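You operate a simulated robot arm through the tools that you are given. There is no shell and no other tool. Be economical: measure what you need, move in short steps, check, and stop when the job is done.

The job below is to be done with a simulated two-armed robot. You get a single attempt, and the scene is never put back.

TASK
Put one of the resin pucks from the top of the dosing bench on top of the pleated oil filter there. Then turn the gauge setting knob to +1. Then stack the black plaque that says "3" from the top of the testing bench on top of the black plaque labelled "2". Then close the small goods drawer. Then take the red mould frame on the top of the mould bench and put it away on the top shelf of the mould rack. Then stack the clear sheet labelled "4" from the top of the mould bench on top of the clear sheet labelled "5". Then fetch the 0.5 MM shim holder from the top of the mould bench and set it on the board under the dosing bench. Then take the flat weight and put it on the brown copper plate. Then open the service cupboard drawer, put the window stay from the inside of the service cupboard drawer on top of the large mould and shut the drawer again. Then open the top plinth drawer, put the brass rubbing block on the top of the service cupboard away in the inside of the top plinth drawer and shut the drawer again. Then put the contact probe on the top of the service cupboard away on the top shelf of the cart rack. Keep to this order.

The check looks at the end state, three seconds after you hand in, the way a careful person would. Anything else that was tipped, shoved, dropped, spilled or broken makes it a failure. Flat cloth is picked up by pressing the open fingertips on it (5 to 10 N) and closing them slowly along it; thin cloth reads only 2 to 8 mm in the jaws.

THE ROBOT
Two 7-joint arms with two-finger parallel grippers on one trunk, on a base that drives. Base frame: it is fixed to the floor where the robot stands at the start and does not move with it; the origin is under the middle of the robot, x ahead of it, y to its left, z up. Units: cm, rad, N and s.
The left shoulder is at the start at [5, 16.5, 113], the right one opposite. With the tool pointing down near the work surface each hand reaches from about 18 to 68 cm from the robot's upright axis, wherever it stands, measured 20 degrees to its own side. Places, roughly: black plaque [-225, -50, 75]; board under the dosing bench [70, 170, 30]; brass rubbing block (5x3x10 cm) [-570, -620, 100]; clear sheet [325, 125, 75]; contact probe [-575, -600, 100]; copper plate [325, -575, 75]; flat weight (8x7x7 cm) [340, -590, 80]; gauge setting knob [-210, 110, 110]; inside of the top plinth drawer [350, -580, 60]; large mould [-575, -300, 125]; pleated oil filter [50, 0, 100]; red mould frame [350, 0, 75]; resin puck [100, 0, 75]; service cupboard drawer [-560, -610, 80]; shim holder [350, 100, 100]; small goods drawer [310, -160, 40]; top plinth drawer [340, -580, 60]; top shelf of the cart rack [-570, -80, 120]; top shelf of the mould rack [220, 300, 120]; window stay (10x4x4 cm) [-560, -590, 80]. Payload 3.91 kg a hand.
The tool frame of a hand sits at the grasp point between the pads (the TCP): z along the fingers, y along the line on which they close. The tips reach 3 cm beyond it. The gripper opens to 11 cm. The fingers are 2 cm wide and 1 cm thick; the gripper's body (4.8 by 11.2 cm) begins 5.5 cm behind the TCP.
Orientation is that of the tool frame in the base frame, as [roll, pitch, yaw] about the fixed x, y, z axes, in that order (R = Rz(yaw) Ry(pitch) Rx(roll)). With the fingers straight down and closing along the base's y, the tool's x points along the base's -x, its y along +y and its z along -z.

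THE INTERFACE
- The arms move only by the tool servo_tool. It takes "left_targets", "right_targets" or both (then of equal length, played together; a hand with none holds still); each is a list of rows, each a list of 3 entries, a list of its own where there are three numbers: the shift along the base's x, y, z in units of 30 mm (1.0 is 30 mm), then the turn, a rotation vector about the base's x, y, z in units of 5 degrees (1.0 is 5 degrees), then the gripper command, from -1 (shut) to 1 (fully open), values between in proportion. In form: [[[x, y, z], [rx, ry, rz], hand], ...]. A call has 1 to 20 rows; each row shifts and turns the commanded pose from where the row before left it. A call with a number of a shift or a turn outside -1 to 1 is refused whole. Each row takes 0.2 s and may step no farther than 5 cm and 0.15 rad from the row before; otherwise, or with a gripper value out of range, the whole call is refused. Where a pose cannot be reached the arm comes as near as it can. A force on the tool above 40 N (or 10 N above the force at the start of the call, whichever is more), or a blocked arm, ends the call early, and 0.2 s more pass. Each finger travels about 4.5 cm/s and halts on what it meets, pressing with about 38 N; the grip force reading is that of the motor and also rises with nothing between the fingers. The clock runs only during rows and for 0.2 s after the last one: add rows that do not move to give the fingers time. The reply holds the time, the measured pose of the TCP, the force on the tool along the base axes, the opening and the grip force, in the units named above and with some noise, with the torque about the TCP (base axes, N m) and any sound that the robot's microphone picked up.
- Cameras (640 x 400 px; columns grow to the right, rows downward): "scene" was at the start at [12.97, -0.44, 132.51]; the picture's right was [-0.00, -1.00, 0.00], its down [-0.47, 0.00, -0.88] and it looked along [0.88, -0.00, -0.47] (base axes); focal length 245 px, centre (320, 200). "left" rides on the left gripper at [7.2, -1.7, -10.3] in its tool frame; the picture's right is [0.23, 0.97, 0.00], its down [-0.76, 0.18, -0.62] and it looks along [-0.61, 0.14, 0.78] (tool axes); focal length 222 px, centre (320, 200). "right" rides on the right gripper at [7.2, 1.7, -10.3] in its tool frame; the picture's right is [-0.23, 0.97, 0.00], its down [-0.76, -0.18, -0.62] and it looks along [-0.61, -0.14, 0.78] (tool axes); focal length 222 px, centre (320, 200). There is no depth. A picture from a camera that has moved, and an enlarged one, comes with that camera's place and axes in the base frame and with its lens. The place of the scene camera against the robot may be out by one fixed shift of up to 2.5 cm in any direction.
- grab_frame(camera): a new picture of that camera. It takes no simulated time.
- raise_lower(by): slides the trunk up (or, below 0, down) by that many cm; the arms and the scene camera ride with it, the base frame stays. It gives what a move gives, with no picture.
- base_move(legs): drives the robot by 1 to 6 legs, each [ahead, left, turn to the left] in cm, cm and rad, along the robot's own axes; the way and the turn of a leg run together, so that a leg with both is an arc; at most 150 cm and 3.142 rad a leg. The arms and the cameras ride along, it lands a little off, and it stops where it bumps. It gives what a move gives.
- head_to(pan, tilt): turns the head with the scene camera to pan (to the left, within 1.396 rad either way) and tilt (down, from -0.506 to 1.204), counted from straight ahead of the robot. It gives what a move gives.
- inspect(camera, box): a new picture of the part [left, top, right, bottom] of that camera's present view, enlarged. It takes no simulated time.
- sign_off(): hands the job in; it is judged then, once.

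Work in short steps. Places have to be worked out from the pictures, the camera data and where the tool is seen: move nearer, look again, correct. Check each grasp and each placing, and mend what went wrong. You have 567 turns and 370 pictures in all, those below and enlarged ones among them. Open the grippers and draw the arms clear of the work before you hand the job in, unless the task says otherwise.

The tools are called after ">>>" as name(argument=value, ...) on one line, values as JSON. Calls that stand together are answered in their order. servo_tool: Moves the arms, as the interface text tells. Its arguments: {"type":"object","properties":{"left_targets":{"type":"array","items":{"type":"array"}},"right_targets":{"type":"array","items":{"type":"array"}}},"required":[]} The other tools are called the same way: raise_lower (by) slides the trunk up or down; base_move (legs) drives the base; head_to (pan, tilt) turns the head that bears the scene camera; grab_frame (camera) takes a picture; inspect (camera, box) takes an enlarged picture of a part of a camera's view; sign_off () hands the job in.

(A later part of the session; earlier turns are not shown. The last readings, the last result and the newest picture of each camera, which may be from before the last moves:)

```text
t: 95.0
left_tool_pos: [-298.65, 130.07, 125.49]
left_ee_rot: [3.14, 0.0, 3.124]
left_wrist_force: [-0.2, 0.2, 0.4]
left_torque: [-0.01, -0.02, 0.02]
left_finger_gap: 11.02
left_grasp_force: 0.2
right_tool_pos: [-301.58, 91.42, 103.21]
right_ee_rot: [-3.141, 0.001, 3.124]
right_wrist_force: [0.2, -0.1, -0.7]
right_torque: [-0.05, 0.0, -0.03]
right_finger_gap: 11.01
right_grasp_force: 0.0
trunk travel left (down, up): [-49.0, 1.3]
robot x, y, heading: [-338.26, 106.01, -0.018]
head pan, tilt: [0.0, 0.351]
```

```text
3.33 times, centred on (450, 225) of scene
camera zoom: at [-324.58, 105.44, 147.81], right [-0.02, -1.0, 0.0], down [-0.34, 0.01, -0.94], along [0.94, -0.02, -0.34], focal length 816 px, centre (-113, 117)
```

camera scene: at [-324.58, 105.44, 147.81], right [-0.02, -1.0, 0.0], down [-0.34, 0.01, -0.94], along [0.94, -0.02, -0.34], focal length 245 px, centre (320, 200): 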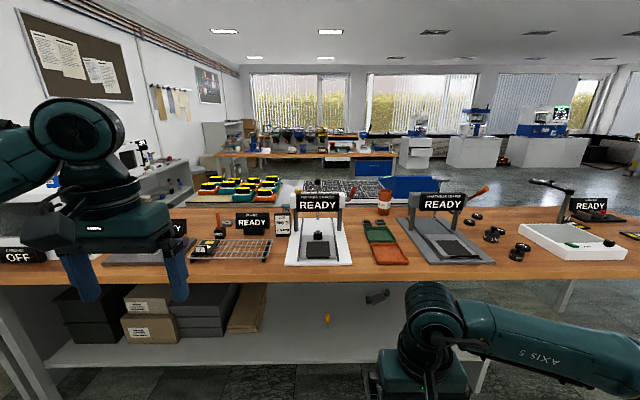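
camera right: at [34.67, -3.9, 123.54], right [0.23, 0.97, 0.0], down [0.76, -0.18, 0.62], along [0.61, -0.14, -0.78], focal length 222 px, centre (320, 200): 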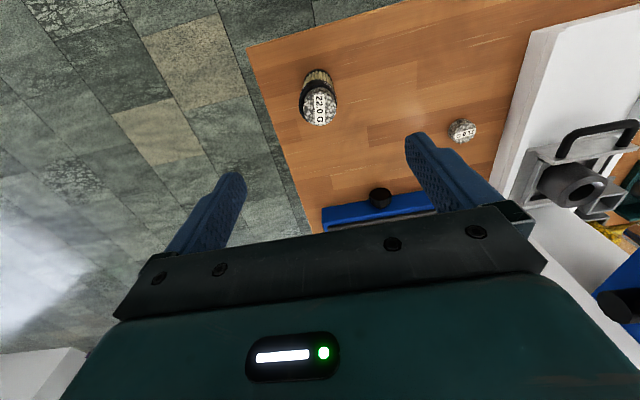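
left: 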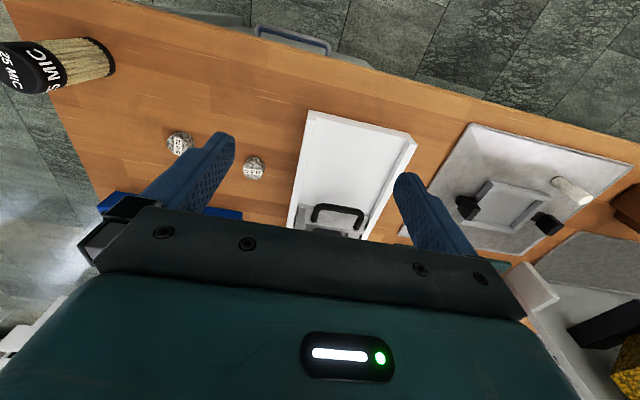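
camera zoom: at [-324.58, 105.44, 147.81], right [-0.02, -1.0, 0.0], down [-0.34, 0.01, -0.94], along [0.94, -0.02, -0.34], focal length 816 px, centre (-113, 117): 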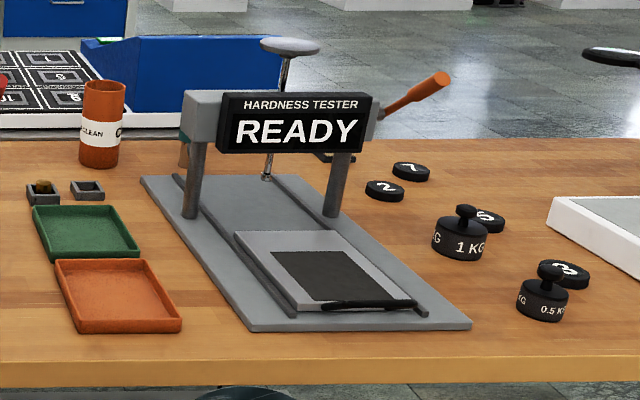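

It is the thickness gauge, and its yellow setting knob is at the left end of the top bar. I'm raising the right hand for clearance and driving closer.

>>> servo_tool(right_targets=[[[0, -0.5, 1], [0, 0, 0], 1], [[0, -0.5, 1], [0, 0, 0], 1], [[0, -0.5, 1], [0, 0, 0], 1], [[0, -0.5, 1], [0, 0, 0], 1], [[0, -0.5, 1], [0, 0, 0], 1], [[0, -0.5, 1], [0, 0, 0], 1], [[0, -0.5, 1], [0, 0, 0], 1]])

>>> base_move(legs=[[50, 0, 0.018]])

>>> head_to(pan=0.0, tilt=0.5)

>>> grab_frame(camera="scene")

>>> grab_frame(camera="left")

```text
t: 96.6
left_tool_pos: [-298.6, 130.08, 125.36]
left_ee_rot: [-3.14, 0.001, 3.125]
left_wrist_force: [-0.6, 0.3, 0.5]
left_torque: [-0.03, -0.03, 0.02]
left_finger_gap: 11.01
left_grasp_force: 0.1
right_tool_pos: [-301.68, 80.89, 124.35]
right_ee_rot: [-3.141, -0.001, 3.126]
right_wrist_force: [-0.5, -0.2, 0.0]
right_torque: [-0.01, -0.01, 0.0]
right_finger_gap: 10.98
right_grasp_force: 0.1
trunk travel left (down, up): [-49.0, 1.3]
robot x, y, heading: [-337.69, 106.2, -0.018]
head pan, tilt: [0.0, 0.351]
```

```text
t: 99.6
left_tool_pos: [-249.43, 130.66, 125.41]
left_ee_rot: [-3.141, 0.0, -3.134]
left_wrist_force: [0.1, -0.3, 0.1]
left_torque: [0.02, 0.0, -0.03]
left_finger_gap: 10.99
left_grasp_force: 0.0
right_tool_pos: [-251.04, 81.45, 124.2]
right_ee_rot: [3.141, 0.001, -3.134]
right_wrist_force: [0.6, 0.2, 0.3]
right_torque: [0.01, -0.01, 0.01]
right_finger_gap: 11.01
right_grasp_force: 0.0
trunk travel left (down, up): [-49.0, 1.3]
robot x, y, heading: [-287.97, 106.02, 0.004]
head pan, tilt: [0.0, 0.351]
```

```text
t: 100.3
left_tool_pos: [-249.42, 130.79, 125.51]
left_ee_rot: [3.14, 0.001, -3.134]
left_wrist_force: [0.3, 0.5, 0.4]
left_torque: [-0.03, -0.02, -0.02]
left_finger_gap: 11.01
left_grasp_force: 0.1
right_tool_pos: [-251.16, 81.53, 124.18]
right_ee_rot: [3.141, 0.001, -3.135]
right_wrist_force: [-0.5, 1.6, 0.0]
right_torque: [-0.01, -0.05, -0.01]
right_finger_gap: 11.03
right_grasp_force: 0.1
trunk travel left (down, up): [-49.0, 1.3]
robot x, y, heading: [-288.09, 105.48, 0.008]
head pan, tilt: [0.0, 0.499]
```

```text
336 pictures are left
camera scene: at [-275.01, 105.47, 146.45], right [0.01, -1.0, 0.0], down [-0.48, 0.0, -0.88], along [0.88, 0.01, -0.48], focal length 245 px, centre (320, 200)
```

scene: 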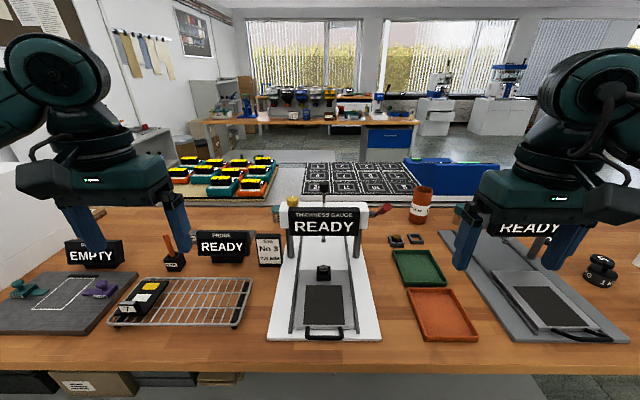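

```text
335 pictures are left
camera left: at [-256.63, 129.1, 135.74], right [-0.23, 0.97, 0.0], down [0.76, 0.18, 0.62], along [0.61, 0.15, -0.78], focal length 222 px, centre (320, 200)
```

left: 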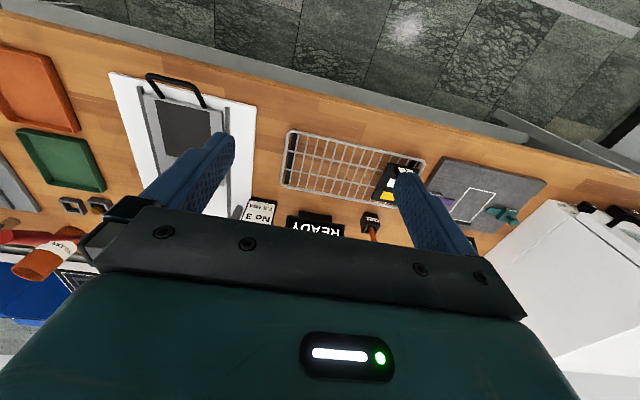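

I'm zooming in on the knob.

>>> inspect(camera="scene", box=[272, 180, 336, 220])

```text
10.00 times, centred on (304, 200) of scene
camera zoom: at [-275.01, 105.47, 146.45], right [0.01, -1.0, 0.0], down [-0.48, 0.0, -0.88], along [0.88, 0.01, -0.48], focal length 2449 px, centre (480, 200)
```

zoom: 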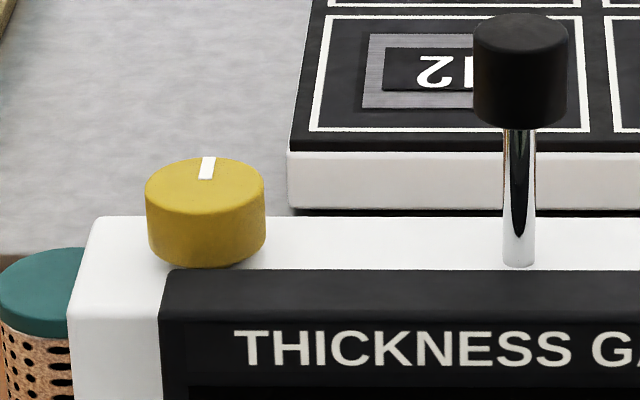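

The knob has a white pointer at zero, pointing away from me. I'm driving 7 cm closer, then bringing the left hand over the knob at about [-212, 113.5].

>>> base_move(legs=[[7, 0, 0]])

>>> servo_tool(left_targets=[[[0.9, -0.6, 0], [0, 0, 0], 0.5], [[0.9, -0.6, 0], [0, 0, 0], 0.5], [[0.9, -0.6, 0], [0, 0, 0], 0.5], [[0.9, -0.6, 0], [0, 0, 0], 0.5], [[0.9, -0.6, 0], [0, 0, 0], 0.5], [[0.9, -0.6, 0], [0, 0, 0], 0.5], [[0.9, -0.6, 0], [0, 0, 0], 0.5], [[0.9, -0.6, 0], [0, 0, 0], 0.5], [[0.9, -0.6, 0], [0, 0, 0], 0.5]])

>>> grab_frame(camera="left")

>>> grab_frame(camera="scene")

```text
t: 101.3
left_tool_pos: [-242.45, 130.86, 125.44]
left_ee_rot: [3.14, -0.002, -3.135]
left_wrist_force: [0.3, -0.5, 0.6]
left_torque: [0.03, -0.03, -0.01]
left_finger_gap: 11.02
left_grasp_force: 0.0
right_tool_pos: [-244.11, 81.65, 124.22]
right_ee_rot: [-3.141, -0.002, -3.134]
right_wrist_force: [0.4, -1.2, -0.3]
right_torque: [0.03, 0.0, 0.0]
right_finger_gap: 11.0
right_grasp_force: 0.0
trunk travel left (down, up): [-49.0, 1.3]
robot x, y, heading: [-281.13, 105.91, 0.009]
head pan, tilt: [0.0, 0.499]
```

```text
t: 103.3
left_tool_pos: [-219.2, 114.87, 125.28]
left_ee_rot: [3.137, 0.003, -3.138]
left_wrist_force: [-0.3, -0.7, -0.5]
left_torque: [-0.02, -0.04, 0.01]
left_finger_gap: 8.25
left_grasp_force: 0.1
left hand out of reach, approached as far as the arm can: row 9
right_tool_pos: [-244.35, 81.7, 124.3]
right_ee_rot: [3.141, 0.0, -3.134]
right_wrist_force: [-0.4, 0.3, 0.2]
right_torque: [-0.03, -0.01, 0.01]
right_finger_gap: 10.99
right_grasp_force: 0.0
trunk travel left (down, up): [-49.0, 1.3]
robot x, y, heading: [-280.81, 105.89, 0.007]
head pan, tilt: [0.0, 0.499]
```

```text
333 pictures are left
camera left: at [-226.42, 113.27, 135.54], right [-0.23, 0.97, 0.0], down [0.76, 0.18, 0.63], along [0.61, 0.15, -0.78], focal length 222 px, centre (320, 200)
```

left: 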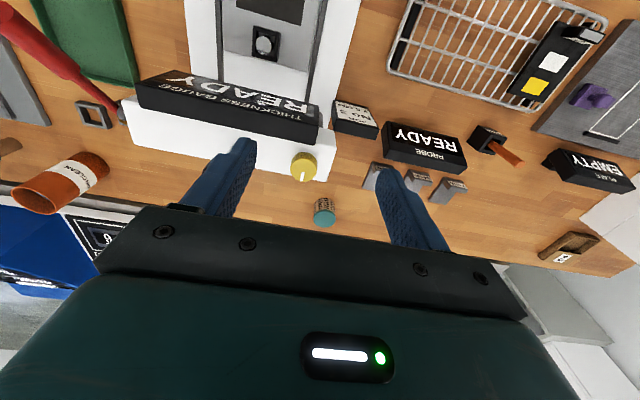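

```text
332 pictures are left
camera scene: at [-268.1, 105.46, 146.44], right [0.01, -1.0, 0.0], down [-0.48, 0.0, -0.88], along [0.88, 0.01, -0.48], focal length 245 px, centre (320, 200)
```

scene: 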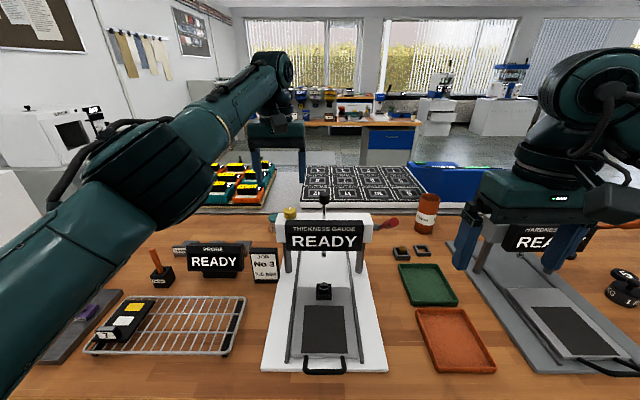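

The left camera puts the knob at [-212.5, 114.7]. The arm is at its reach limit pointing straight down, so I'm tilting the tool 20° forward to gain reach and moving over the knob.

>>> servo_tool(left_targets=[[[0, 0, 0], [0, -1, 0], 0.3], [[0, 0, 0], [0, -1, 0], 0.3], [[0.2, 0, 0], [0, -1, 0], 0.3], [[0.4, 0, 0], [0, -1, 0], 0.3], [[0.4, 0, -0.4], [0, 0, 0], 0.3], [[0, 0, -0.6], [0, 0, 0], 0.3]])

>>> grab_frame(camera="left")

>>> inspect(camera="scene", box=[230, 140, 390, 240])

```text
t: 104.7
left_tool_pos: [-216.02, 115.09, 122.24]
left_ee_rot: [-3.139, 0.348, -3.134]
left_wrist_force: [0.2, 0.0, -0.3]
left_torque: [0.02, 0.0, 0.01]
left_finger_gap: 7.15
left_grasp_force: 0.0
right_tool_pos: [-244.22, 81.65, 124.24]
right_ee_rot: [-3.141, 0.001, -3.133]
right_wrist_force: [-0.4, 0.5, -0.1]
right_torque: [0.01, -0.02, -0.02]
right_finger_gap: 11.0
right_grasp_force: 0.1
trunk travel left (down, up): [-49.0, 1.3]
robot x, y, heading: [-280.9, 105.94, 0.005]
head pan, tilt: [0.0, 0.499]
```

```text
331 pictures are left
camera left: at [-226.36, 113.47, 129.41], right [-0.22, 0.97, -0.08], down [0.5, 0.18, 0.85], along [0.84, 0.15, -0.53], focal length 222 px, centre (320, 200)
```

left: 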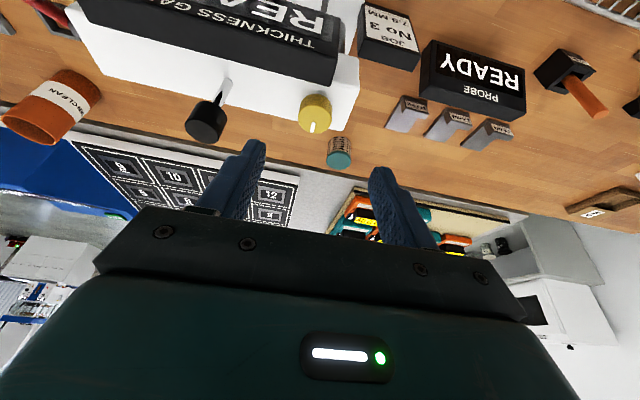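

```text
4.00 times, centred on (310, 190) of scene
camera zoom: at [-268.06, 105.56, 146.45], right [0.01, -1.0, 0.0], down [-0.48, 0.0, -0.88], along [0.88, 0.01, -0.48], focal length 980 px, centre (360, 240)
```

zoom: 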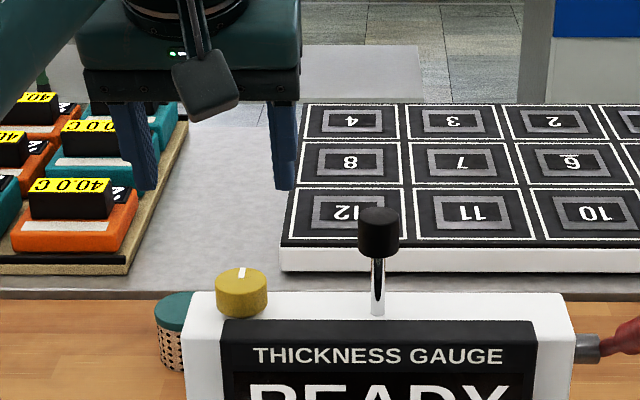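

The knob is at about [-211.5, 114.9, 110.5]. I'm moving forward, then down partly, and checking.

>>> servo_tool(left_targets=[[[0.65, -0.05, -0.2], [0, 0, 0], 0.2], [[0.65, 0, -0.2], [0, 0, 0], 0.2], [[0, 0, -0.6], [0, 0, 0], 0.2], [[0, 0, -0.6], [0, 0, 0], 0.2]])

>>> grab_frame(camera="left")

>>> inspect(camera="scene", box=[230, 140, 390, 240])

```text
t: 105.7
left_tool_pos: [-212.34, 114.95, 117.21]
left_ee_rot: [-3.138, 0.348, -3.135]
left_wrist_force: [-0.1, 0.7, -0.7]
left_torque: [0.02, 0.01, 0.0]
left_finger_gap: 6.59
left_grasp_force: 0.1
right_tool_pos: [-244.27, 81.64, 124.13]
right_ee_rot: [-3.14, 0.0, -3.134]
right_wrist_force: [0.8, 1.0, -0.4]
right_torque: [-0.01, -0.02, 0.03]
right_finger_gap: 11.03
right_grasp_force: 0.0
trunk travel left (down, up): [-49.0, 1.3]
robot x, y, heading: [-280.96, 105.64, 0.011]
head pan, tilt: [0.0, 0.499]
```

```text
329 pictures are left
camera left: at [-222.52, 113.29, 124.53], right [-0.22, 0.97, -0.08], down [0.5, 0.18, 0.85], along [0.84, 0.15, -0.53], focal length 222 px, centre (320, 200)
```

left: 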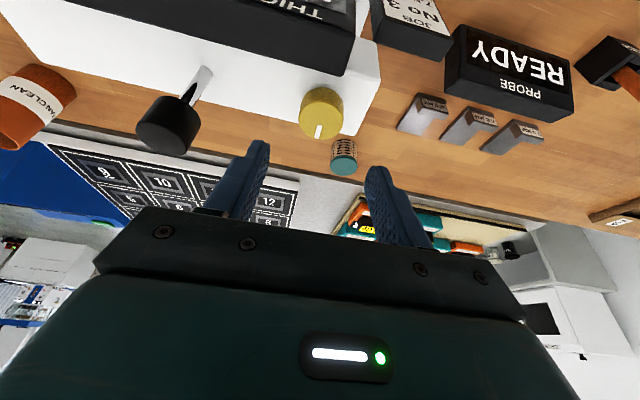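

```text
4.00 times, centred on (310, 190) of scene
camera zoom: at [-268.07, 105.52, 146.45], right [0.01, -1.0, 0.0], down [-0.48, 0.0, -0.88], along [0.88, 0.01, -0.48], focal length 980 px, centre (360, 240)
```

zoom: 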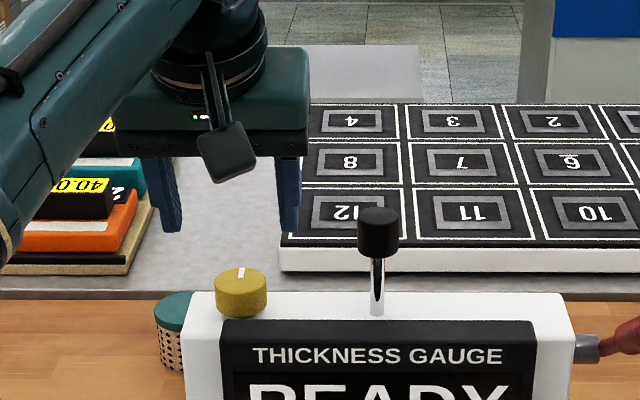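

The knob top is at about [-212.5, 114.7, 111]. I'm moving down to grip height with a small pull-back in x.

>>> servo_tool(left_targets=[[[-0.2, -0.05, -0.5], [0, 0, 0], 0.2], [[0, 0, -0.5], [0, 0, 0], 0.2], [[0, 0, -0.2], [0, 0, 0], 0.2], [[0, 0, 0], [0, 0, 0], 0.2]])

>>> grab_frame(camera="left")

>>> inspect(camera="scene", box=[230, 140, 390, 240])

```text
t: 106.7
left_tool_pos: [-212.73, 114.75, 113.78]
left_ee_rot: [-3.138, 0.348, -3.133]
left_wrist_force: [0.2, -0.3, -0.3]
left_torque: [0.03, -0.01, 0.02]
left_finger_gap: 6.62
left_grasp_force: 0.1
right_tool_pos: [-244.19, 81.49, 124.23]
right_ee_rot: [-3.141, 0.001, -3.134]
right_wrist_force: [0.5, -0.7, 0.1]
right_torque: [0.0, 0.02, 0.0]
right_finger_gap: 10.99
right_grasp_force: 0.1
trunk travel left (down, up): [-49.0, 1.3]
robot x, y, heading: [-281.11, 105.7, 0.007]
head pan, tilt: [0.0, 0.499]
```

```text
327 pictures are left
camera left: at [-223.1, 113.15, 120.99], right [-0.22, 0.97, -0.08], down [0.5, 0.18, 0.85], along [0.84, 0.15, -0.53], focal length 222 px, centre (320, 200)
```

left: 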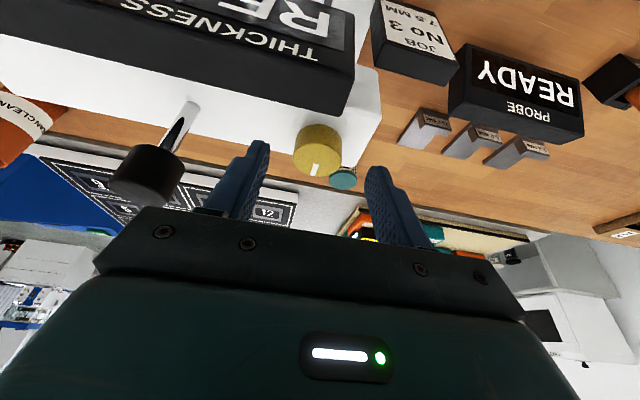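

```text
4.00 times, centred on (310, 190) of scene
camera zoom: at [-268.08, 105.52, 146.45], right [0.01, -1.0, 0.0], down [-0.48, 0.0, -0.88], along [0.88, 0.01, -0.48], focal length 980 px, centre (360, 240)
```

zoom: 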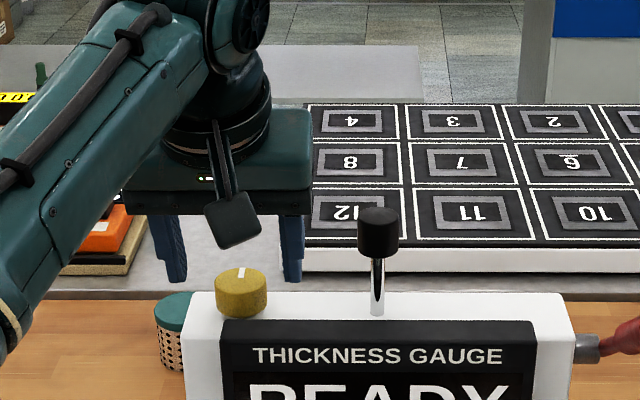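

Comparing the fingertips with the knob in both views, its top is at about z 111 and it sits 0.3 cm toward -y. I'm lowering 1.4 cm with a small correction.

>>> servo_tool(left_targets=[[[-0.05, -0.1, -0.2], [0, 0, 0], 0.2], [[0, 0, -0.2], [0, 0, 0], 0.2], [[0, 0, -0.07], [0, 0, 0], 0.2], [[0, 0, 0], [0, 0, 0], 0.2]])

>>> grab_frame(camera="left")

>>> inspect(camera="scene", box=[250, 170, 346, 230])

```text
t: 107.7
left_tool_pos: [-212.93, 114.36, 112.35]
left_ee_rot: [-3.137, 0.349, -3.134]
left_wrist_force: [0.3, -0.9, -0.1]
left_torque: [0.02, 0.0, 0.0]
left_finger_gap: 6.6
left_grasp_force: 0.1
right_tool_pos: [-244.29, 81.58, 124.25]
right_ee_rot: [-3.141, 0.001, -3.134]
right_wrist_force: [0.2, -0.5, -0.1]
right_torque: [0.05, -0.01, 0.0]
right_finger_gap: 10.99
right_grasp_force: 0.0
trunk travel left (down, up): [-49.0, 1.3]
robot x, y, heading: [-280.79, 105.59, 0.007]
head pan, tilt: [0.0, 0.499]
```

```text
325 pictures are left
camera left: at [-223.23, 112.85, 119.57], right [-0.22, 0.97, -0.08], down [0.5, 0.18, 0.85], along [0.84, 0.15, -0.53], focal length 222 px, centre (320, 200)
```

left: 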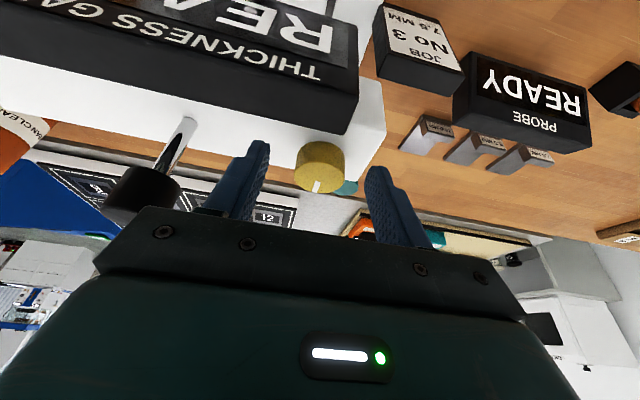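

```text
6.67 times, centred on (298, 200) of scene
camera zoom: at [-268.08, 105.53, 146.45], right [0.01, -1.0, 0.0], down [-0.48, 0.0, -0.88], along [0.88, 0.01, -0.48], focal length 1632 px, centre (467, 200)
```

zoom: 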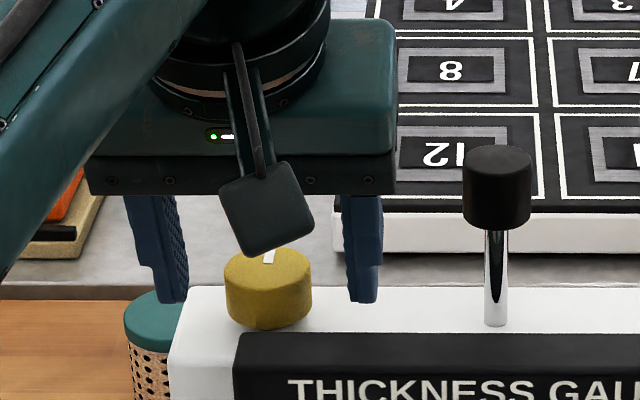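

The knob is centred between the fingertips. I'm closing on it.

>>> servo_tool(left_targets=[[[0, 0, 0], [0, 0, 0], -0.1], [[0, 0, 0], [0, 0, 0], -0.4], [[0, 0, 0], [0, 0, 0], -0.5], [[0, 0, 0], [0, 0, 0], -0.5]])

>>> inspect(camera="scene", box=[250, 170, 378, 250])

```text
t: 108.7
left_tool_pos: [-213.02, 114.63, 112.36]
left_ee_rot: [-3.14, 0.35, -3.13]
left_wrist_force: [-0.1, 7.0, -0.1]
left_torque: [0.26, -0.05, 0.12]
left_finger_gap: 3.56
left_grasp_force: 44.6
right_tool_pos: [-244.19, 81.6, 124.3]
right_ee_rot: [-3.141, 0.002, -3.135]
right_wrist_force: [0.2, -0.8, 0.3]
right_torque: [-0.02, 0.0, -0.01]
right_finger_gap: 10.98
right_grasp_force: 0.0
trunk travel left (down, up): [-49.0, 1.3]
robot x, y, heading: [-280.96, 105.65, 0.003]
head pan, tilt: [0.0, 0.499]
```

```text
5.00 times, centred on (314, 210) of scene
camera zoom: at [-268.08, 105.62, 146.45], right [0.01, -1.0, 0.0], down [-0.48, 0.0, -0.88], along [0.88, 0.01, -0.48], focal length 1224 px, centre (350, 150)
```

zoom: 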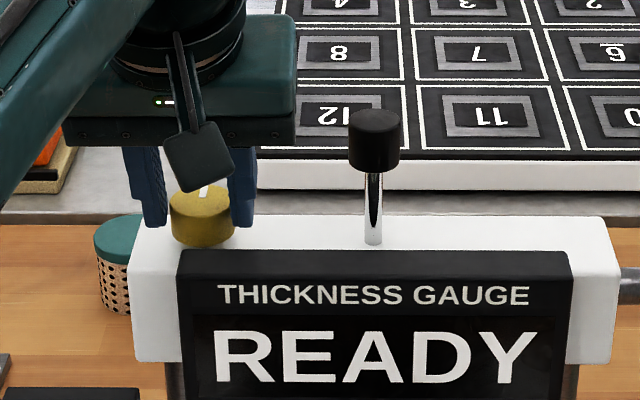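

Gripped at gap 3.56. I'm turning clockwise 10° and reading the display.

>>> servo_tool(left_targets=[[[0, 0.02, 0], [0, 0, -0.7], -0.5], [[0, 0.02, 0], [0, 0, -0.7], -0.5], [[0, 0.01, 0], [0, 0, -0.6], -0.5], [[0, 0, 0], [0, 0, 0], -0.5]])

>>> inspect(camera="scene", box=[250, 170, 378, 250])

```text
t: 109.7
left_tool_pos: [-212.99, 114.98, 112.39]
left_ee_rot: [-3.141, 0.349, 2.978]
left_wrist_force: [1.9, 15.2, 1.7]
left_torque: [0.5, 0.21, 0.32]
left_finger_gap: 3.53
left_grasp_force: 44.7
right_tool_pos: [-244.23, 81.71, 124.35]
right_ee_rot: [-3.14, 0.002, -3.131]
right_wrist_force: [0.6, 0.0, 0.4]
right_torque: [0.0, 0.01, 0.0]
right_finger_gap: 11.0
right_grasp_force: 0.0
trunk travel left (down, up): [-49.0, 1.3]
robot x, y, heading: [-281.26, 105.74, 0.003]
head pan, tilt: [0.0, 0.499]
```

```text
5.00 times, centred on (314, 210) of scene
camera zoom: at [-268.04, 105.76, 146.45], right [0.01, -1.0, 0.0], down [-0.48, -0.01, -0.88], along [0.88, 0.01, -0.48], focal length 1224 px, centre (350, 150)
```

zoom: 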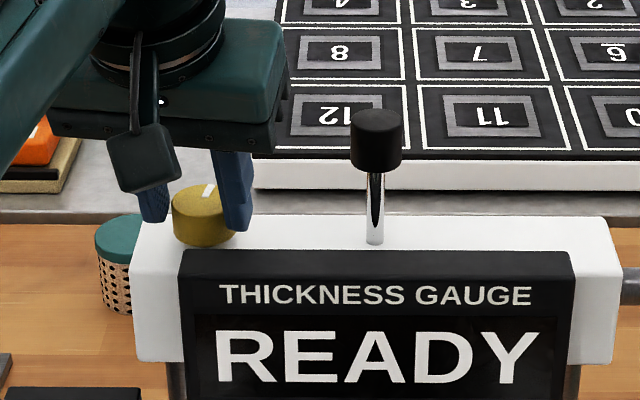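

The lateral force shows the turn axis is further ahead than assumed. I'm relieving it in y and turning on with a better arc.

>>> servo_tool(left_targets=[[[0, 0.12, 0], [0, 0, -0.8], -0.5], [[0.01, 0.1, 0], [0, 0, -0.8], -0.5], [[0.02, 0.08, 0], [0, 0, -0.8], -0.5], [[0, 0, 0], [0, 0, 0], -0.5]])

>>> inspect(camera="scene", box=[250, 170, 378, 250])

```text
t: 110.7
left_tool_pos: [-212.8, 115.34, 112.29]
left_ee_rot: [-3.137, 0.351, 2.762]
left_wrist_force: [7.6, 3.0, 0.8]
left_torque: [0.17, -0.28, 0.12]
left_finger_gap: 3.55
left_grasp_force: 45.2
right_tool_pos: [-244.25, 81.52, 124.24]
right_ee_rot: [-3.141, -0.001, -3.135]
right_wrist_force: [0.1, 0.3, 0.2]
right_torque: [-0.01, -0.01, -0.01]
right_finger_gap: 10.99
right_grasp_force: 0.0
trunk travel left (down, up): [-49.0, 1.3]
robot x, y, heading: [-281.1, 105.64, 0.011]
head pan, tilt: [0.0, 0.499]
```

```text
5.00 times, centred on (314, 210) of scene
camera zoom: at [-267.96, 105.56, 146.43], right [0.01, -1.0, 0.0], down [-0.48, 0.0, -0.88], along [0.88, 0.01, -0.48], focal length 1224 px, centre (350, 150)
```

zoom: 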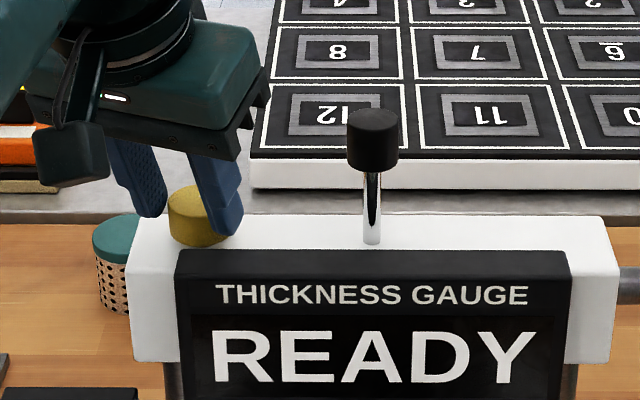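

Turned about 21° with no change on the display. I'm checking the knob top with the left camera for markings.

>>> inspect(camera="left", box=[200, 80, 440, 230])

```text
2.67 times, centred on (320, 155) of left
camera zoom: at [-222.99, 117.81, 119.55], right [0.16, 0.98, -0.08], down [0.53, -0.02, 0.85], along [0.83, -0.18, -0.53], focal length 592 px, centre (320, 320)
```

zoom: 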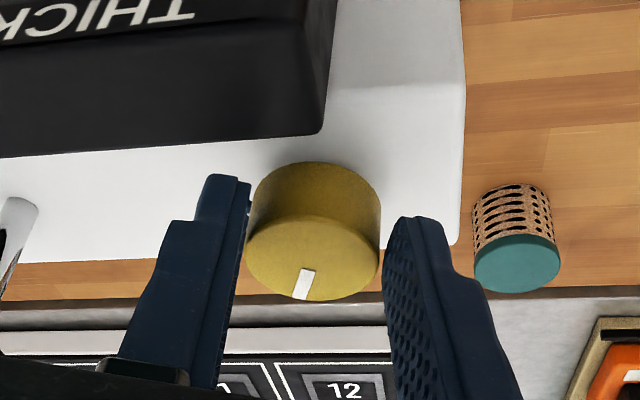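

The knob turns with the hand and has no scale of its own. I'm continuing clockwise to about 45° while watching the display and any sounds.

>>> servo_tool(left_targets=[[[0.03, 0.05, 0], [0, 0, -0.94], -0.5], [[0.03, 0.05, 0], [0, 0, -0.94], -0.5], [[0.03, 0.05, 0], [0, 0, -0.94], -0.5], [[0, 0, 0], [0, 0, 0], -0.5]])

>>> inspect(camera="scene", box=[250, 170, 378, 250])

```text
t: 111.7
left_tool_pos: [-212.6, 115.96, 112.37]
left_ee_rot: [-3.137, 0.35, 2.517]
left_wrist_force: [3.5, -3.1, -0.8]
left_torque: [-0.52, -0.63, -0.02]
left_finger_gap: 3.53
left_grasp_force: 45.2
right_tool_pos: [-244.14, 81.44, 124.28]
right_ee_rot: [-3.14, 0.001, -3.135]
right_wrist_force: [0.7, 0.4, -0.7]
right_torque: [-0.02, 0.01, 0.01]
right_finger_gap: 11.02
right_grasp_force: 0.0
trunk travel left (down, up): [-49.0, 1.3]
robot x, y, heading: [-281.3, 105.77, 0.014]
head pan, tilt: [0.0, 0.499]
```

```text
5.00 times, centred on (314, 210) of scene
camera zoom: at [-268.02, 105.49, 146.44], right [0.01, -1.0, 0.0], down [-0.48, 0.0, -0.88], along [0.88, 0.01, -0.48], focal length 1224 px, centre (350, 150)
```

zoom: 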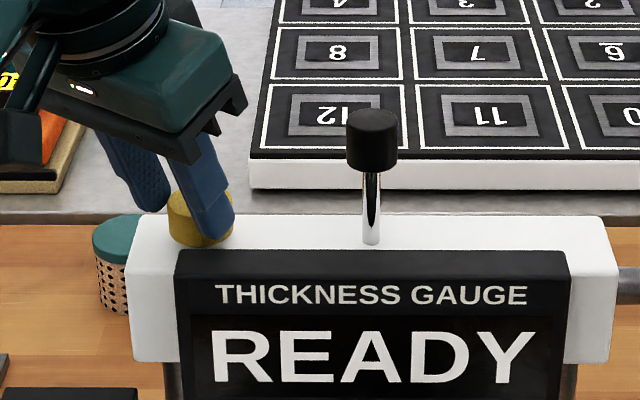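

The display still says READY at 36°. I'm releasing and rising to examine the knob surroundings for a scale.

>>> servo_tool(left_targets=[[[0, 0, 0], [0, 0, 0], -0.1], [[0, 0, 0], [0, 0, 0], 0.2], [[-0.1, 0, 0.6], [0, 0, 0], 0.2], [[-0.4, 0, 1], [0, 0, 0], 0.2], [[-0.6, 0, 1], [0, 0, 0.5], 0.2], [[-0.8, 0, 0.5], [0, 0, 1], 0.2], [[-0.8, 0, 0], [0, 0, 1], 0.2]])

>>> grab_frame(camera="left")

>>> inspect(camera="scene", box=[260, 190, 324, 230])

```text
t: 113.3
left_tool_pos: [-220.77, 116.04, 121.6]
left_ee_rot: [-3.138, 0.349, 2.74]
left_wrist_force: [-0.2, 0.5, -0.1]
left_torque: [-0.03, 0.01, -0.01]
left_finger_gap: 6.6
left_grasp_force: 0.0
right_tool_pos: [-244.19, 81.59, 124.29]
right_ee_rot: [-3.141, 0.0, -3.134]
right_wrist_force: [0.1, 0.5, -0.7]
right_torque: [-0.04, 0.03, 0.01]
right_finger_gap: 10.98
right_grasp_force: 0.0
trunk travel left (down, up): [-49.0, 1.3]
robot x, y, heading: [-281.1, 106.07, 0.01]
head pan, tilt: [0.0, 0.499]
```

```text
318 pictures are left
camera left: at [-230.89, 118.73, 128.92], right [0.19, 0.98, -0.08], down [0.53, -0.03, 0.85], along [0.83, -0.2, -0.53], focal length 222 px, centre (320, 200)
```

left: 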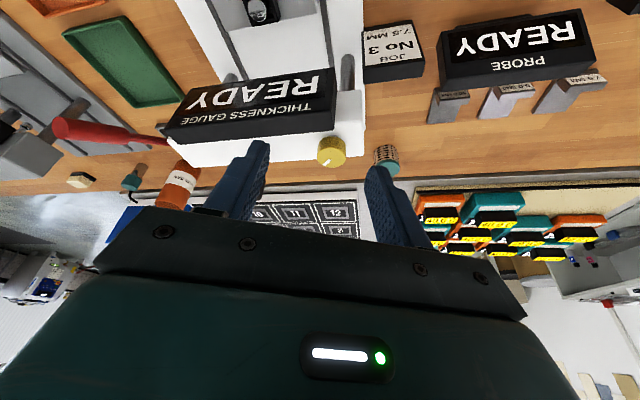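

```text
10.00 times, centred on (292, 210) of scene
camera zoom: at [-268.11, 105.63, 146.45], right [0.01, -1.0, 0.0], down [-0.48, 0.0, -0.88], along [0.88, 0.01, -0.48], focal length 2449 px, centre (600, 100)
```

zoom: 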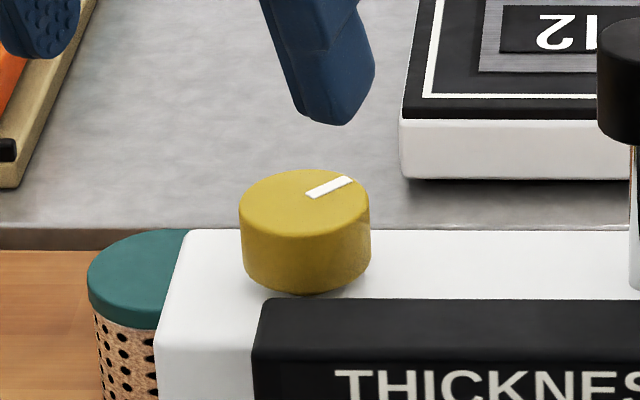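

The pointer now stands about 40° clockwise. I'm looking very closely at the bar around the knob and at the display and cards for any scale.

>>> inspect(camera="left", box=[260, 80, 420, 180])

>>> inspect(camera="scene", box=[245, 205, 405, 305])

```text
4.00 times, centred on (340, 130) of left
camera zoom: at [-230.89, 118.73, 128.92], right [0.19, 0.98, -0.08], down [0.53, -0.03, 0.85], along [0.83, -0.2, -0.53], focal length 888 px, centre (240, 480)
```

zoom: 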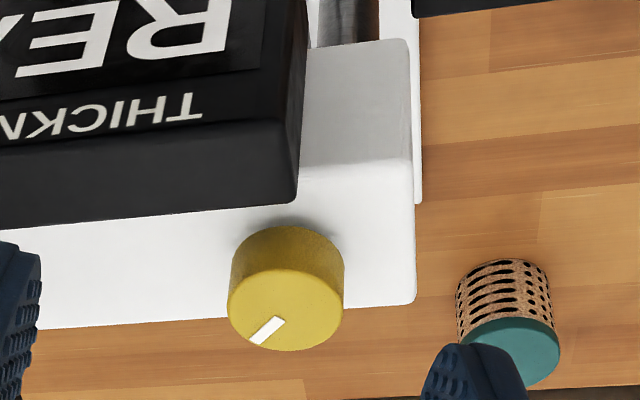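

```text
4.00 times, centred on (325, 255) of scene
camera zoom: at [-268.11, 105.63, 146.45], right [0.01, -1.0, 0.0], down [-0.48, 0.0, -0.88], along [0.88, 0.01, -0.48], focal length 980 px, centre (300, -20)
```

zoom: 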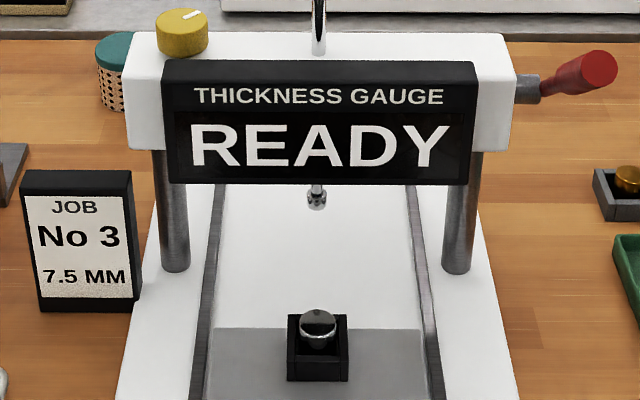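

There is no printed scale, so I'm regripping at a fresh angle and turning further to see when the display reacts.

>>> servo_tool(left_targets=[[[0.3, -0.06, 0], [0, 0, 0.95], 0.2], [[0.3, -0.06, 0], [0, 0, 0.95], 0.2], [[0.3, -0.06, 0], [0, 0, 0.95], 0.2], [[0.3, -0.06, 0], [0, 0, 0.95], 0.2], [[0.3, -0.06, 0], [0, 0, 0.95], 0.2], [[0.3, -0.06, 0], [0, 0, 0.95], 0.2], [[0.3, -0.06, 0], [0, 0, 0.95], 0.2], [[0.3, -0.06, 0], [0, 0, 0.95], 0.2], [[0.3, -0.06, 0], [0, 0, 0.95], 0.2], [[0.25, -0.03, -0.4], [0, 0, 0], 0.2], [[0, 0, -0.9], [0, 0, 0], 0.2], [[0, 0, -0.9], [0, 0, 0], 0.2]])

>>> grab_frame(camera="left")

```text
t: 115.9
left_tool_pos: [-212.16, 114.46, 114.95]
left_ee_rot: [-3.139, 0.351, -2.799]
left_wrist_force: [0.6, -0.4, -0.2]
left_torque: [0.04, 0.0, 0.0]
left_finger_gap: 6.6
left_grasp_force: 0.1
left hand out of reach, approached as far as the arm can: row 10
right_tool_pos: [-244.2, 81.61, 124.27]
right_ee_rot: [3.141, -0.001, -3.135]
right_wrist_force: [-0.5, 0.3, 1.0]
right_torque: [0.03, -0.01, -0.01]
right_finger_gap: 10.97
right_grasp_force: 0.1
trunk travel left (down, up): [-49.0, 1.3]
robot x, y, heading: [-281.01, 105.78, 0.007]
head pan, tilt: [0.0, 0.499]
```

```text
314 pictures are left
camera left: at [-221.43, 109.53, 122.15], right [-0.53, 0.85, -0.08], down [0.41, 0.34, 0.85], along [0.74, 0.41, -0.53], focal length 222 px, centre (320, 200)
```

left: 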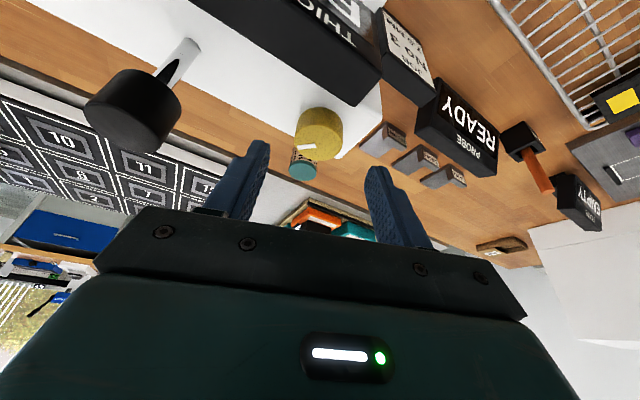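

I'm lowering, closing and turning clockwise a further 40° or so.

>>> servo_tool(left_targets=[[[0, -0.03, -0.45], [0, 0, 0], 0.2], [[0, 0, -0.4], [0, 0, 0], 0.2], [[0, 0, 0], [0, 0, 0], -0.2], [[0, 0, 0], [0, 0, 0], -0.5], [[0, 0, 0], [0, 0, 0], -0.5], [[0, 0, 0], [0, 0, 0], -0.5]])

>>> servo_tool(left_targets=[[[-0.01, 0.03, 0], [0, 0, -1], -0.5], [[-0.01, 0.03, 0], [0, 0, -1], -0.5], [[0, 0.03, 0], [0, 0, -1], -0.5], [[0, 0.03, 0], [0, 0, -1], -0.5], [[0, 0, 0], [0, 0, 0], -0.5]])

>>> inspect(camera="scene", box=[250, 180, 378, 260])

```text
t: 117.3
left_tool_pos: [-212.3, 114.16, 112.38]
left_ee_rot: [-3.138, 0.349, -2.799]
left_wrist_force: [2.6, -4.5, 0.9]
left_torque: [-0.11, -0.25, -0.09]
left_finger_gap: 3.57
left_grasp_force: 44.9
right_tool_pos: [-244.28, 81.42, 124.23]
right_ee_rot: [-3.14, -0.001, -3.134]
right_wrist_force: [0.5, 0.3, -0.6]
right_torque: [0.01, 0.02, 0.01]
right_finger_gap: 11.01
right_grasp_force: 0.0
trunk travel left (down, up): [-49.0, 1.3]
robot x, y, heading: [-280.91, 105.55, 0.006]
head pan, tilt: [0.0, 0.499]
```

```text
t: 118.5
left_tool_pos: [-212.45, 114.67, 112.39]
left_ee_rot: [-3.137, 0.35, 3.132]
left_wrist_force: [2.8, -2.6, 1.4]
left_torque: [0.16, -0.32, -0.02]
left_finger_gap: 3.54
left_grasp_force: 44.6
right_tool_pos: [-244.22, 81.47, 124.3]
right_ee_rot: [-3.142, -0.001, -3.136]
right_wrist_force: [-0.5, 0.3, 0.0]
right_torque: [-0.01, -0.01, 0.02]
right_finger_gap: 10.99
right_grasp_force: 0.1
trunk travel left (down, up): [-49.0, 1.3]
robot x, y, heading: [-281.22, 105.63, 0.006]
head pan, tilt: [0.0, 0.499]
```

```text
5.00 times, centred on (314, 220) of scene
camera zoom: at [-268.07, 105.48, 146.45], right [0.01, -1.0, 0.0], down [-0.48, 0.0, -0.88], along [0.88, 0.01, -0.48], focal length 1224 px, centre (350, 100)
```

zoom: 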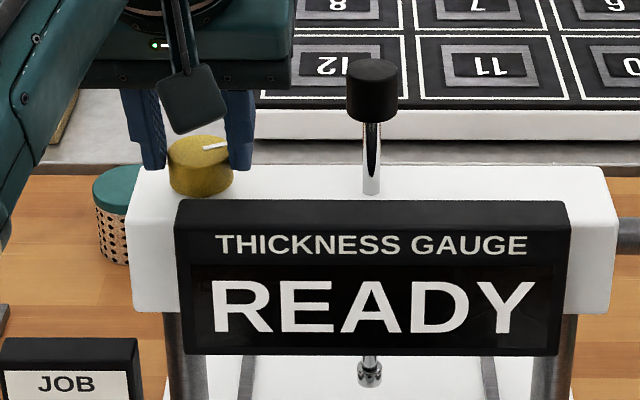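

Still no change at about 60°. I'm continuing clockwise.

>>> servo_tool(left_targets=[[[0, 0.03, 0], [0, 0, -1], -0.5], [[0, 0.03, 0], [0, 0, -1], -0.5], [[0.01, 0.03, 0], [0, 0, -1], -0.5], [[0.01, 0.03, 0], [0, 0, -1], -0.5], [[0.01, 0.03, 0], [0, 0, -1], -0.5], [[0, 0, 0], [0, 0, 0], -0.5]])

>>> inspect(camera="scene", box=[250, 180, 378, 260])

```text
t: 119.9
left_tool_pos: [-212.22, 115.28, 112.43]
left_ee_rot: [-3.141, 0.349, 2.698]
left_wrist_force: [5.8, 2.7, 4.5]
left_torque: [0.4, -0.08, 0.08]
left_finger_gap: 3.56
left_grasp_force: 44.6
right_tool_pos: [-244.17, 81.61, 124.3]
right_ee_rot: [3.141, 0.0, -3.135]
right_wrist_force: [-0.3, 0.0, 0.1]
right_torque: [0.0, 0.0, -0.02]
right_finger_gap: 10.99
right_grasp_force: 0.2
trunk travel left (down, up): [-49.0, 1.3]
robot x, y, heading: [-280.98, 106.2, 0.007]
head pan, tilt: [0.0, 0.499]
```

```text
5.00 times, centred on (314, 220) of scene
camera zoom: at [-268.04, 105.57, 146.45], right [0.01, -1.0, 0.0], down [-0.48, 0.0, -0.88], along [0.88, 0.01, -0.48], focal length 1224 px, centre (350, 100)
```

zoom: 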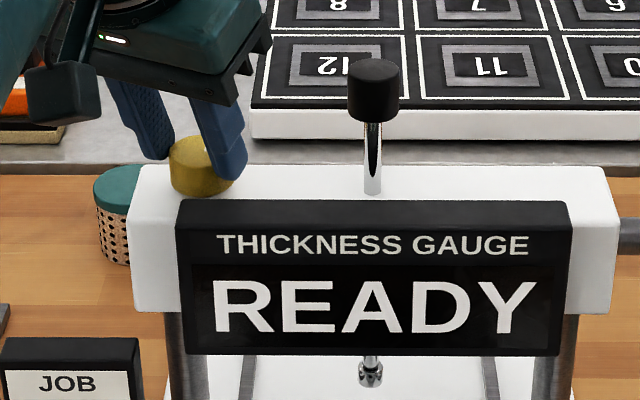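

Nothing yet. Before turning more I'm looking for a notice that explains the scale, starting with the boards on the wall.

>>> head_to(pan=0.9, tilt=0.0)

>>> grab_frame(camera="scene")

```text
t: 121.1
left_tool_pos: [-212.31, 115.11, 112.42]
left_ee_rot: [-3.138, 0.351, 2.702]
left_wrist_force: [8.8, 5.5, 6.8]
left_torque: [0.42, -0.17, 0.11]
left_finger_gap: 3.55
left_grasp_force: 45.1
right_tool_pos: [-244.07, 81.76, 124.14]
right_ee_rot: [3.141, -0.002, -3.134]
right_wrist_force: [-0.2, 0.5, 0.2]
right_torque: [0.0, 0.06, 0.0]
right_finger_gap: 11.03
right_grasp_force: 0.1
trunk travel left (down, up): [-49.0, 1.3]
robot x, y, heading: [-281.19, 106.01, 0.007]
head pan, tilt: [0.901, 0.0]
```

```text
311 pictures are left
camera scene: at [-271.59, 112.64, 151.05], right [0.79, -0.62, 0.0], down [0.0, 0.0, -1.0], along [0.62, 0.79, 0.0], focal length 245 px, centre (320, 200)
```

scene: 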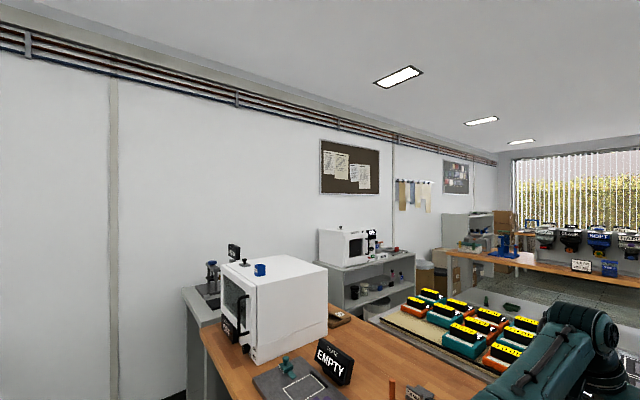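

>>> inspect(camera="scene", box=[310, 130, 390, 200])

```text
5.71 times, centred on (350, 165) of scene
camera zoom: at [-271.59, 112.64, 151.05], right [0.79, -0.62, 0.0], down [0.0, 0.0, -1.0], along [0.62, 0.79, 0.0], focal length 1399 px, centre (149, 400)
```

zoom: 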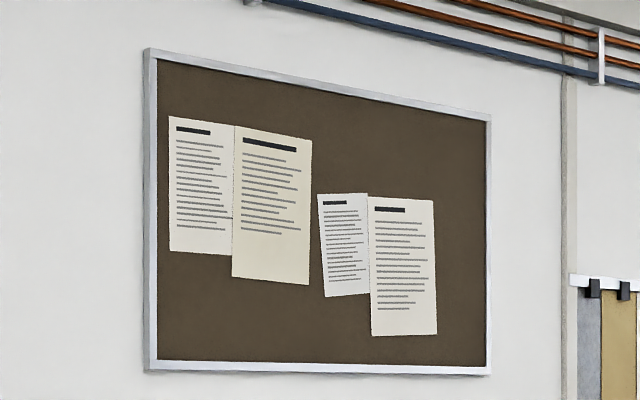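

The notices are only decoration. I'm looking back at the gauge and checking the knob for a stop by turning further.

>>> head_to(pan=0.0, tilt=0.5)

>>> servo_tool(left_targets=[[[0.02, 0.03, 0], [0, 0, -1], -0.5], [[0.02, 0.03, 0], [0, 0, -1], -0.5], [[0.02, 0.02, 0], [0, 0, -1], -0.5], [[0.02, 0.02, 0], [0, 0, -1], -0.5], [[0.02, 0.02, 0], [0, 0, -1], -0.5], [[0, 0, 0], [0, 0, 0], -0.5]])

>>> inspect(camera="scene", box=[250, 180, 378, 260])

```text
t: 122.3
left_tool_pos: [-212.26, 115.15, 112.46]
left_ee_rot: [-3.138, 0.35, 2.7]
left_wrist_force: [8.7, 7.2, 7.4]
left_torque: [0.28, -0.35, 0.13]
left_finger_gap: 3.56
left_grasp_force: 44.6
right_tool_pos: [-244.18, 81.68, 124.31]
right_ee_rot: [3.14, -0.001, -3.135]
right_wrist_force: [-0.4, -0.2, 0.0]
right_torque: [0.0, 0.0, 0.01]
right_finger_gap: 10.99
right_grasp_force: 0.0
trunk travel left (down, up): [-49.0, 1.3]
robot x, y, heading: [-281.17, 105.92, 0.008]
head pan, tilt: [0.0, 0.499]
```

```text
t: 123.7
left_tool_pos: [-211.77, 115.72, 112.44]
left_ee_rot: [-3.14, 0.353, 2.262]
left_wrist_force: [11.8, 12.7, 8.8]
left_torque: [0.5, -0.14, 0.26]
left_finger_gap: 3.58
left_grasp_force: 45.1
right_tool_pos: [-244.21, 81.74, 124.3]
right_ee_rot: [-3.14, -0.001, -3.135]
right_wrist_force: [0.6, -0.1, 0.4]
right_torque: [-0.01, -0.01, 0.0]
right_finger_gap: 11.03
right_grasp_force: 0.0
trunk travel left (down, up): [-49.0, 1.3]
robot x, y, heading: [-281.18, 106.22, 0.004]
head pan, tilt: [0.0, 0.499]
```

```text
5.00 times, centred on (314, 220) of scene
camera zoom: at [-267.99, 105.71, 146.44], right [0.01, -1.0, 0.0], down [-0.48, -0.01, -0.88], along [0.88, 0.01, -0.48], focal length 1224 px, centre (350, 100)
```

zoom: 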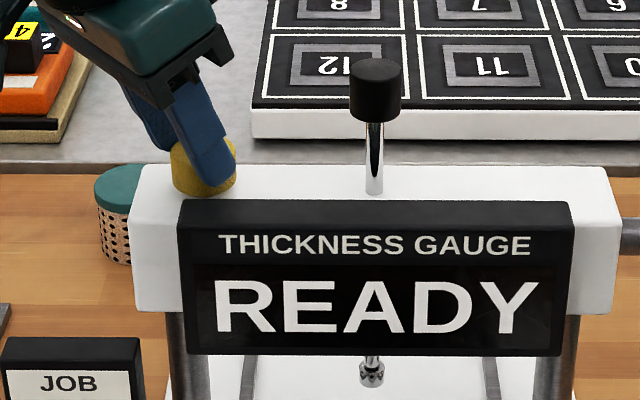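

Forces are slowly rising. I'm releasing and looking at the pointer.

>>> servo_tool(left_targets=[[[0, 0, 0], [0, 0, 0], -0.1], [[0, 0, 0], [0, 0, 0], 0.2], [[-0.1, 0, 0.6], [0, 0, 0], 0.2], [[-0.4, 0, 1], [0, 0, 0.5], 0.2], [[-0.6, 0, 1], [0, 0, 1], 0.2], [[-0.6, 0, 0.5], [0, 0, 1], 0.2], [[-0.3, 0, 0], [0, 0, 1], 0.2]])

>>> inspect(camera="scene", box=[250, 180, 378, 260])

```text
t: 125.3
left_tool_pos: [-217.99, 115.46, 121.68]
left_ee_rot: [-3.136, 0.348, 2.571]
left_wrist_force: [0.1, 0.7, -0.4]
left_torque: [-0.02, 0.02, -0.02]
left_finger_gap: 6.63
left_grasp_force: 0.0
right_tool_pos: [-244.3, 81.57, 124.27]
right_ee_rot: [3.141, 0.001, -3.135]
right_wrist_force: [1.1, -0.4, 0.4]
right_torque: [-0.01, -0.01, 0.0]
right_finger_gap: 11.02
right_grasp_force: 0.1
trunk travel left (down, up): [-49.0, 1.3]
robot x, y, heading: [-281.09, 105.9, 0.008]
head pan, tilt: [0.0, 0.499]
```

```text
5.00 times, centred on (314, 220) of scene
camera zoom: at [-268.1, 105.52, 146.45], right [0.01, -1.0, 0.0], down [-0.48, 0.0, -0.88], along [0.88, 0.01, -0.48], focal length 1224 px, centre (350, 100)
```

zoom: 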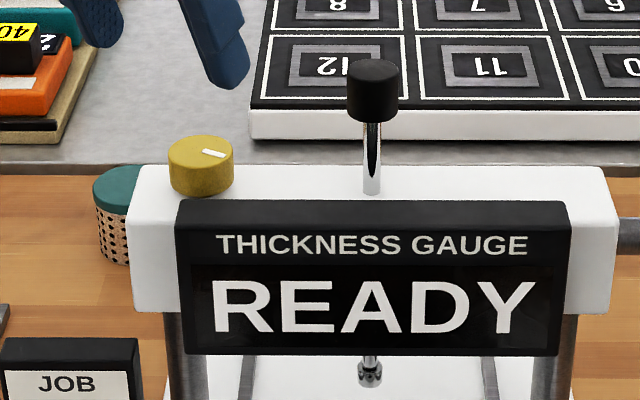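

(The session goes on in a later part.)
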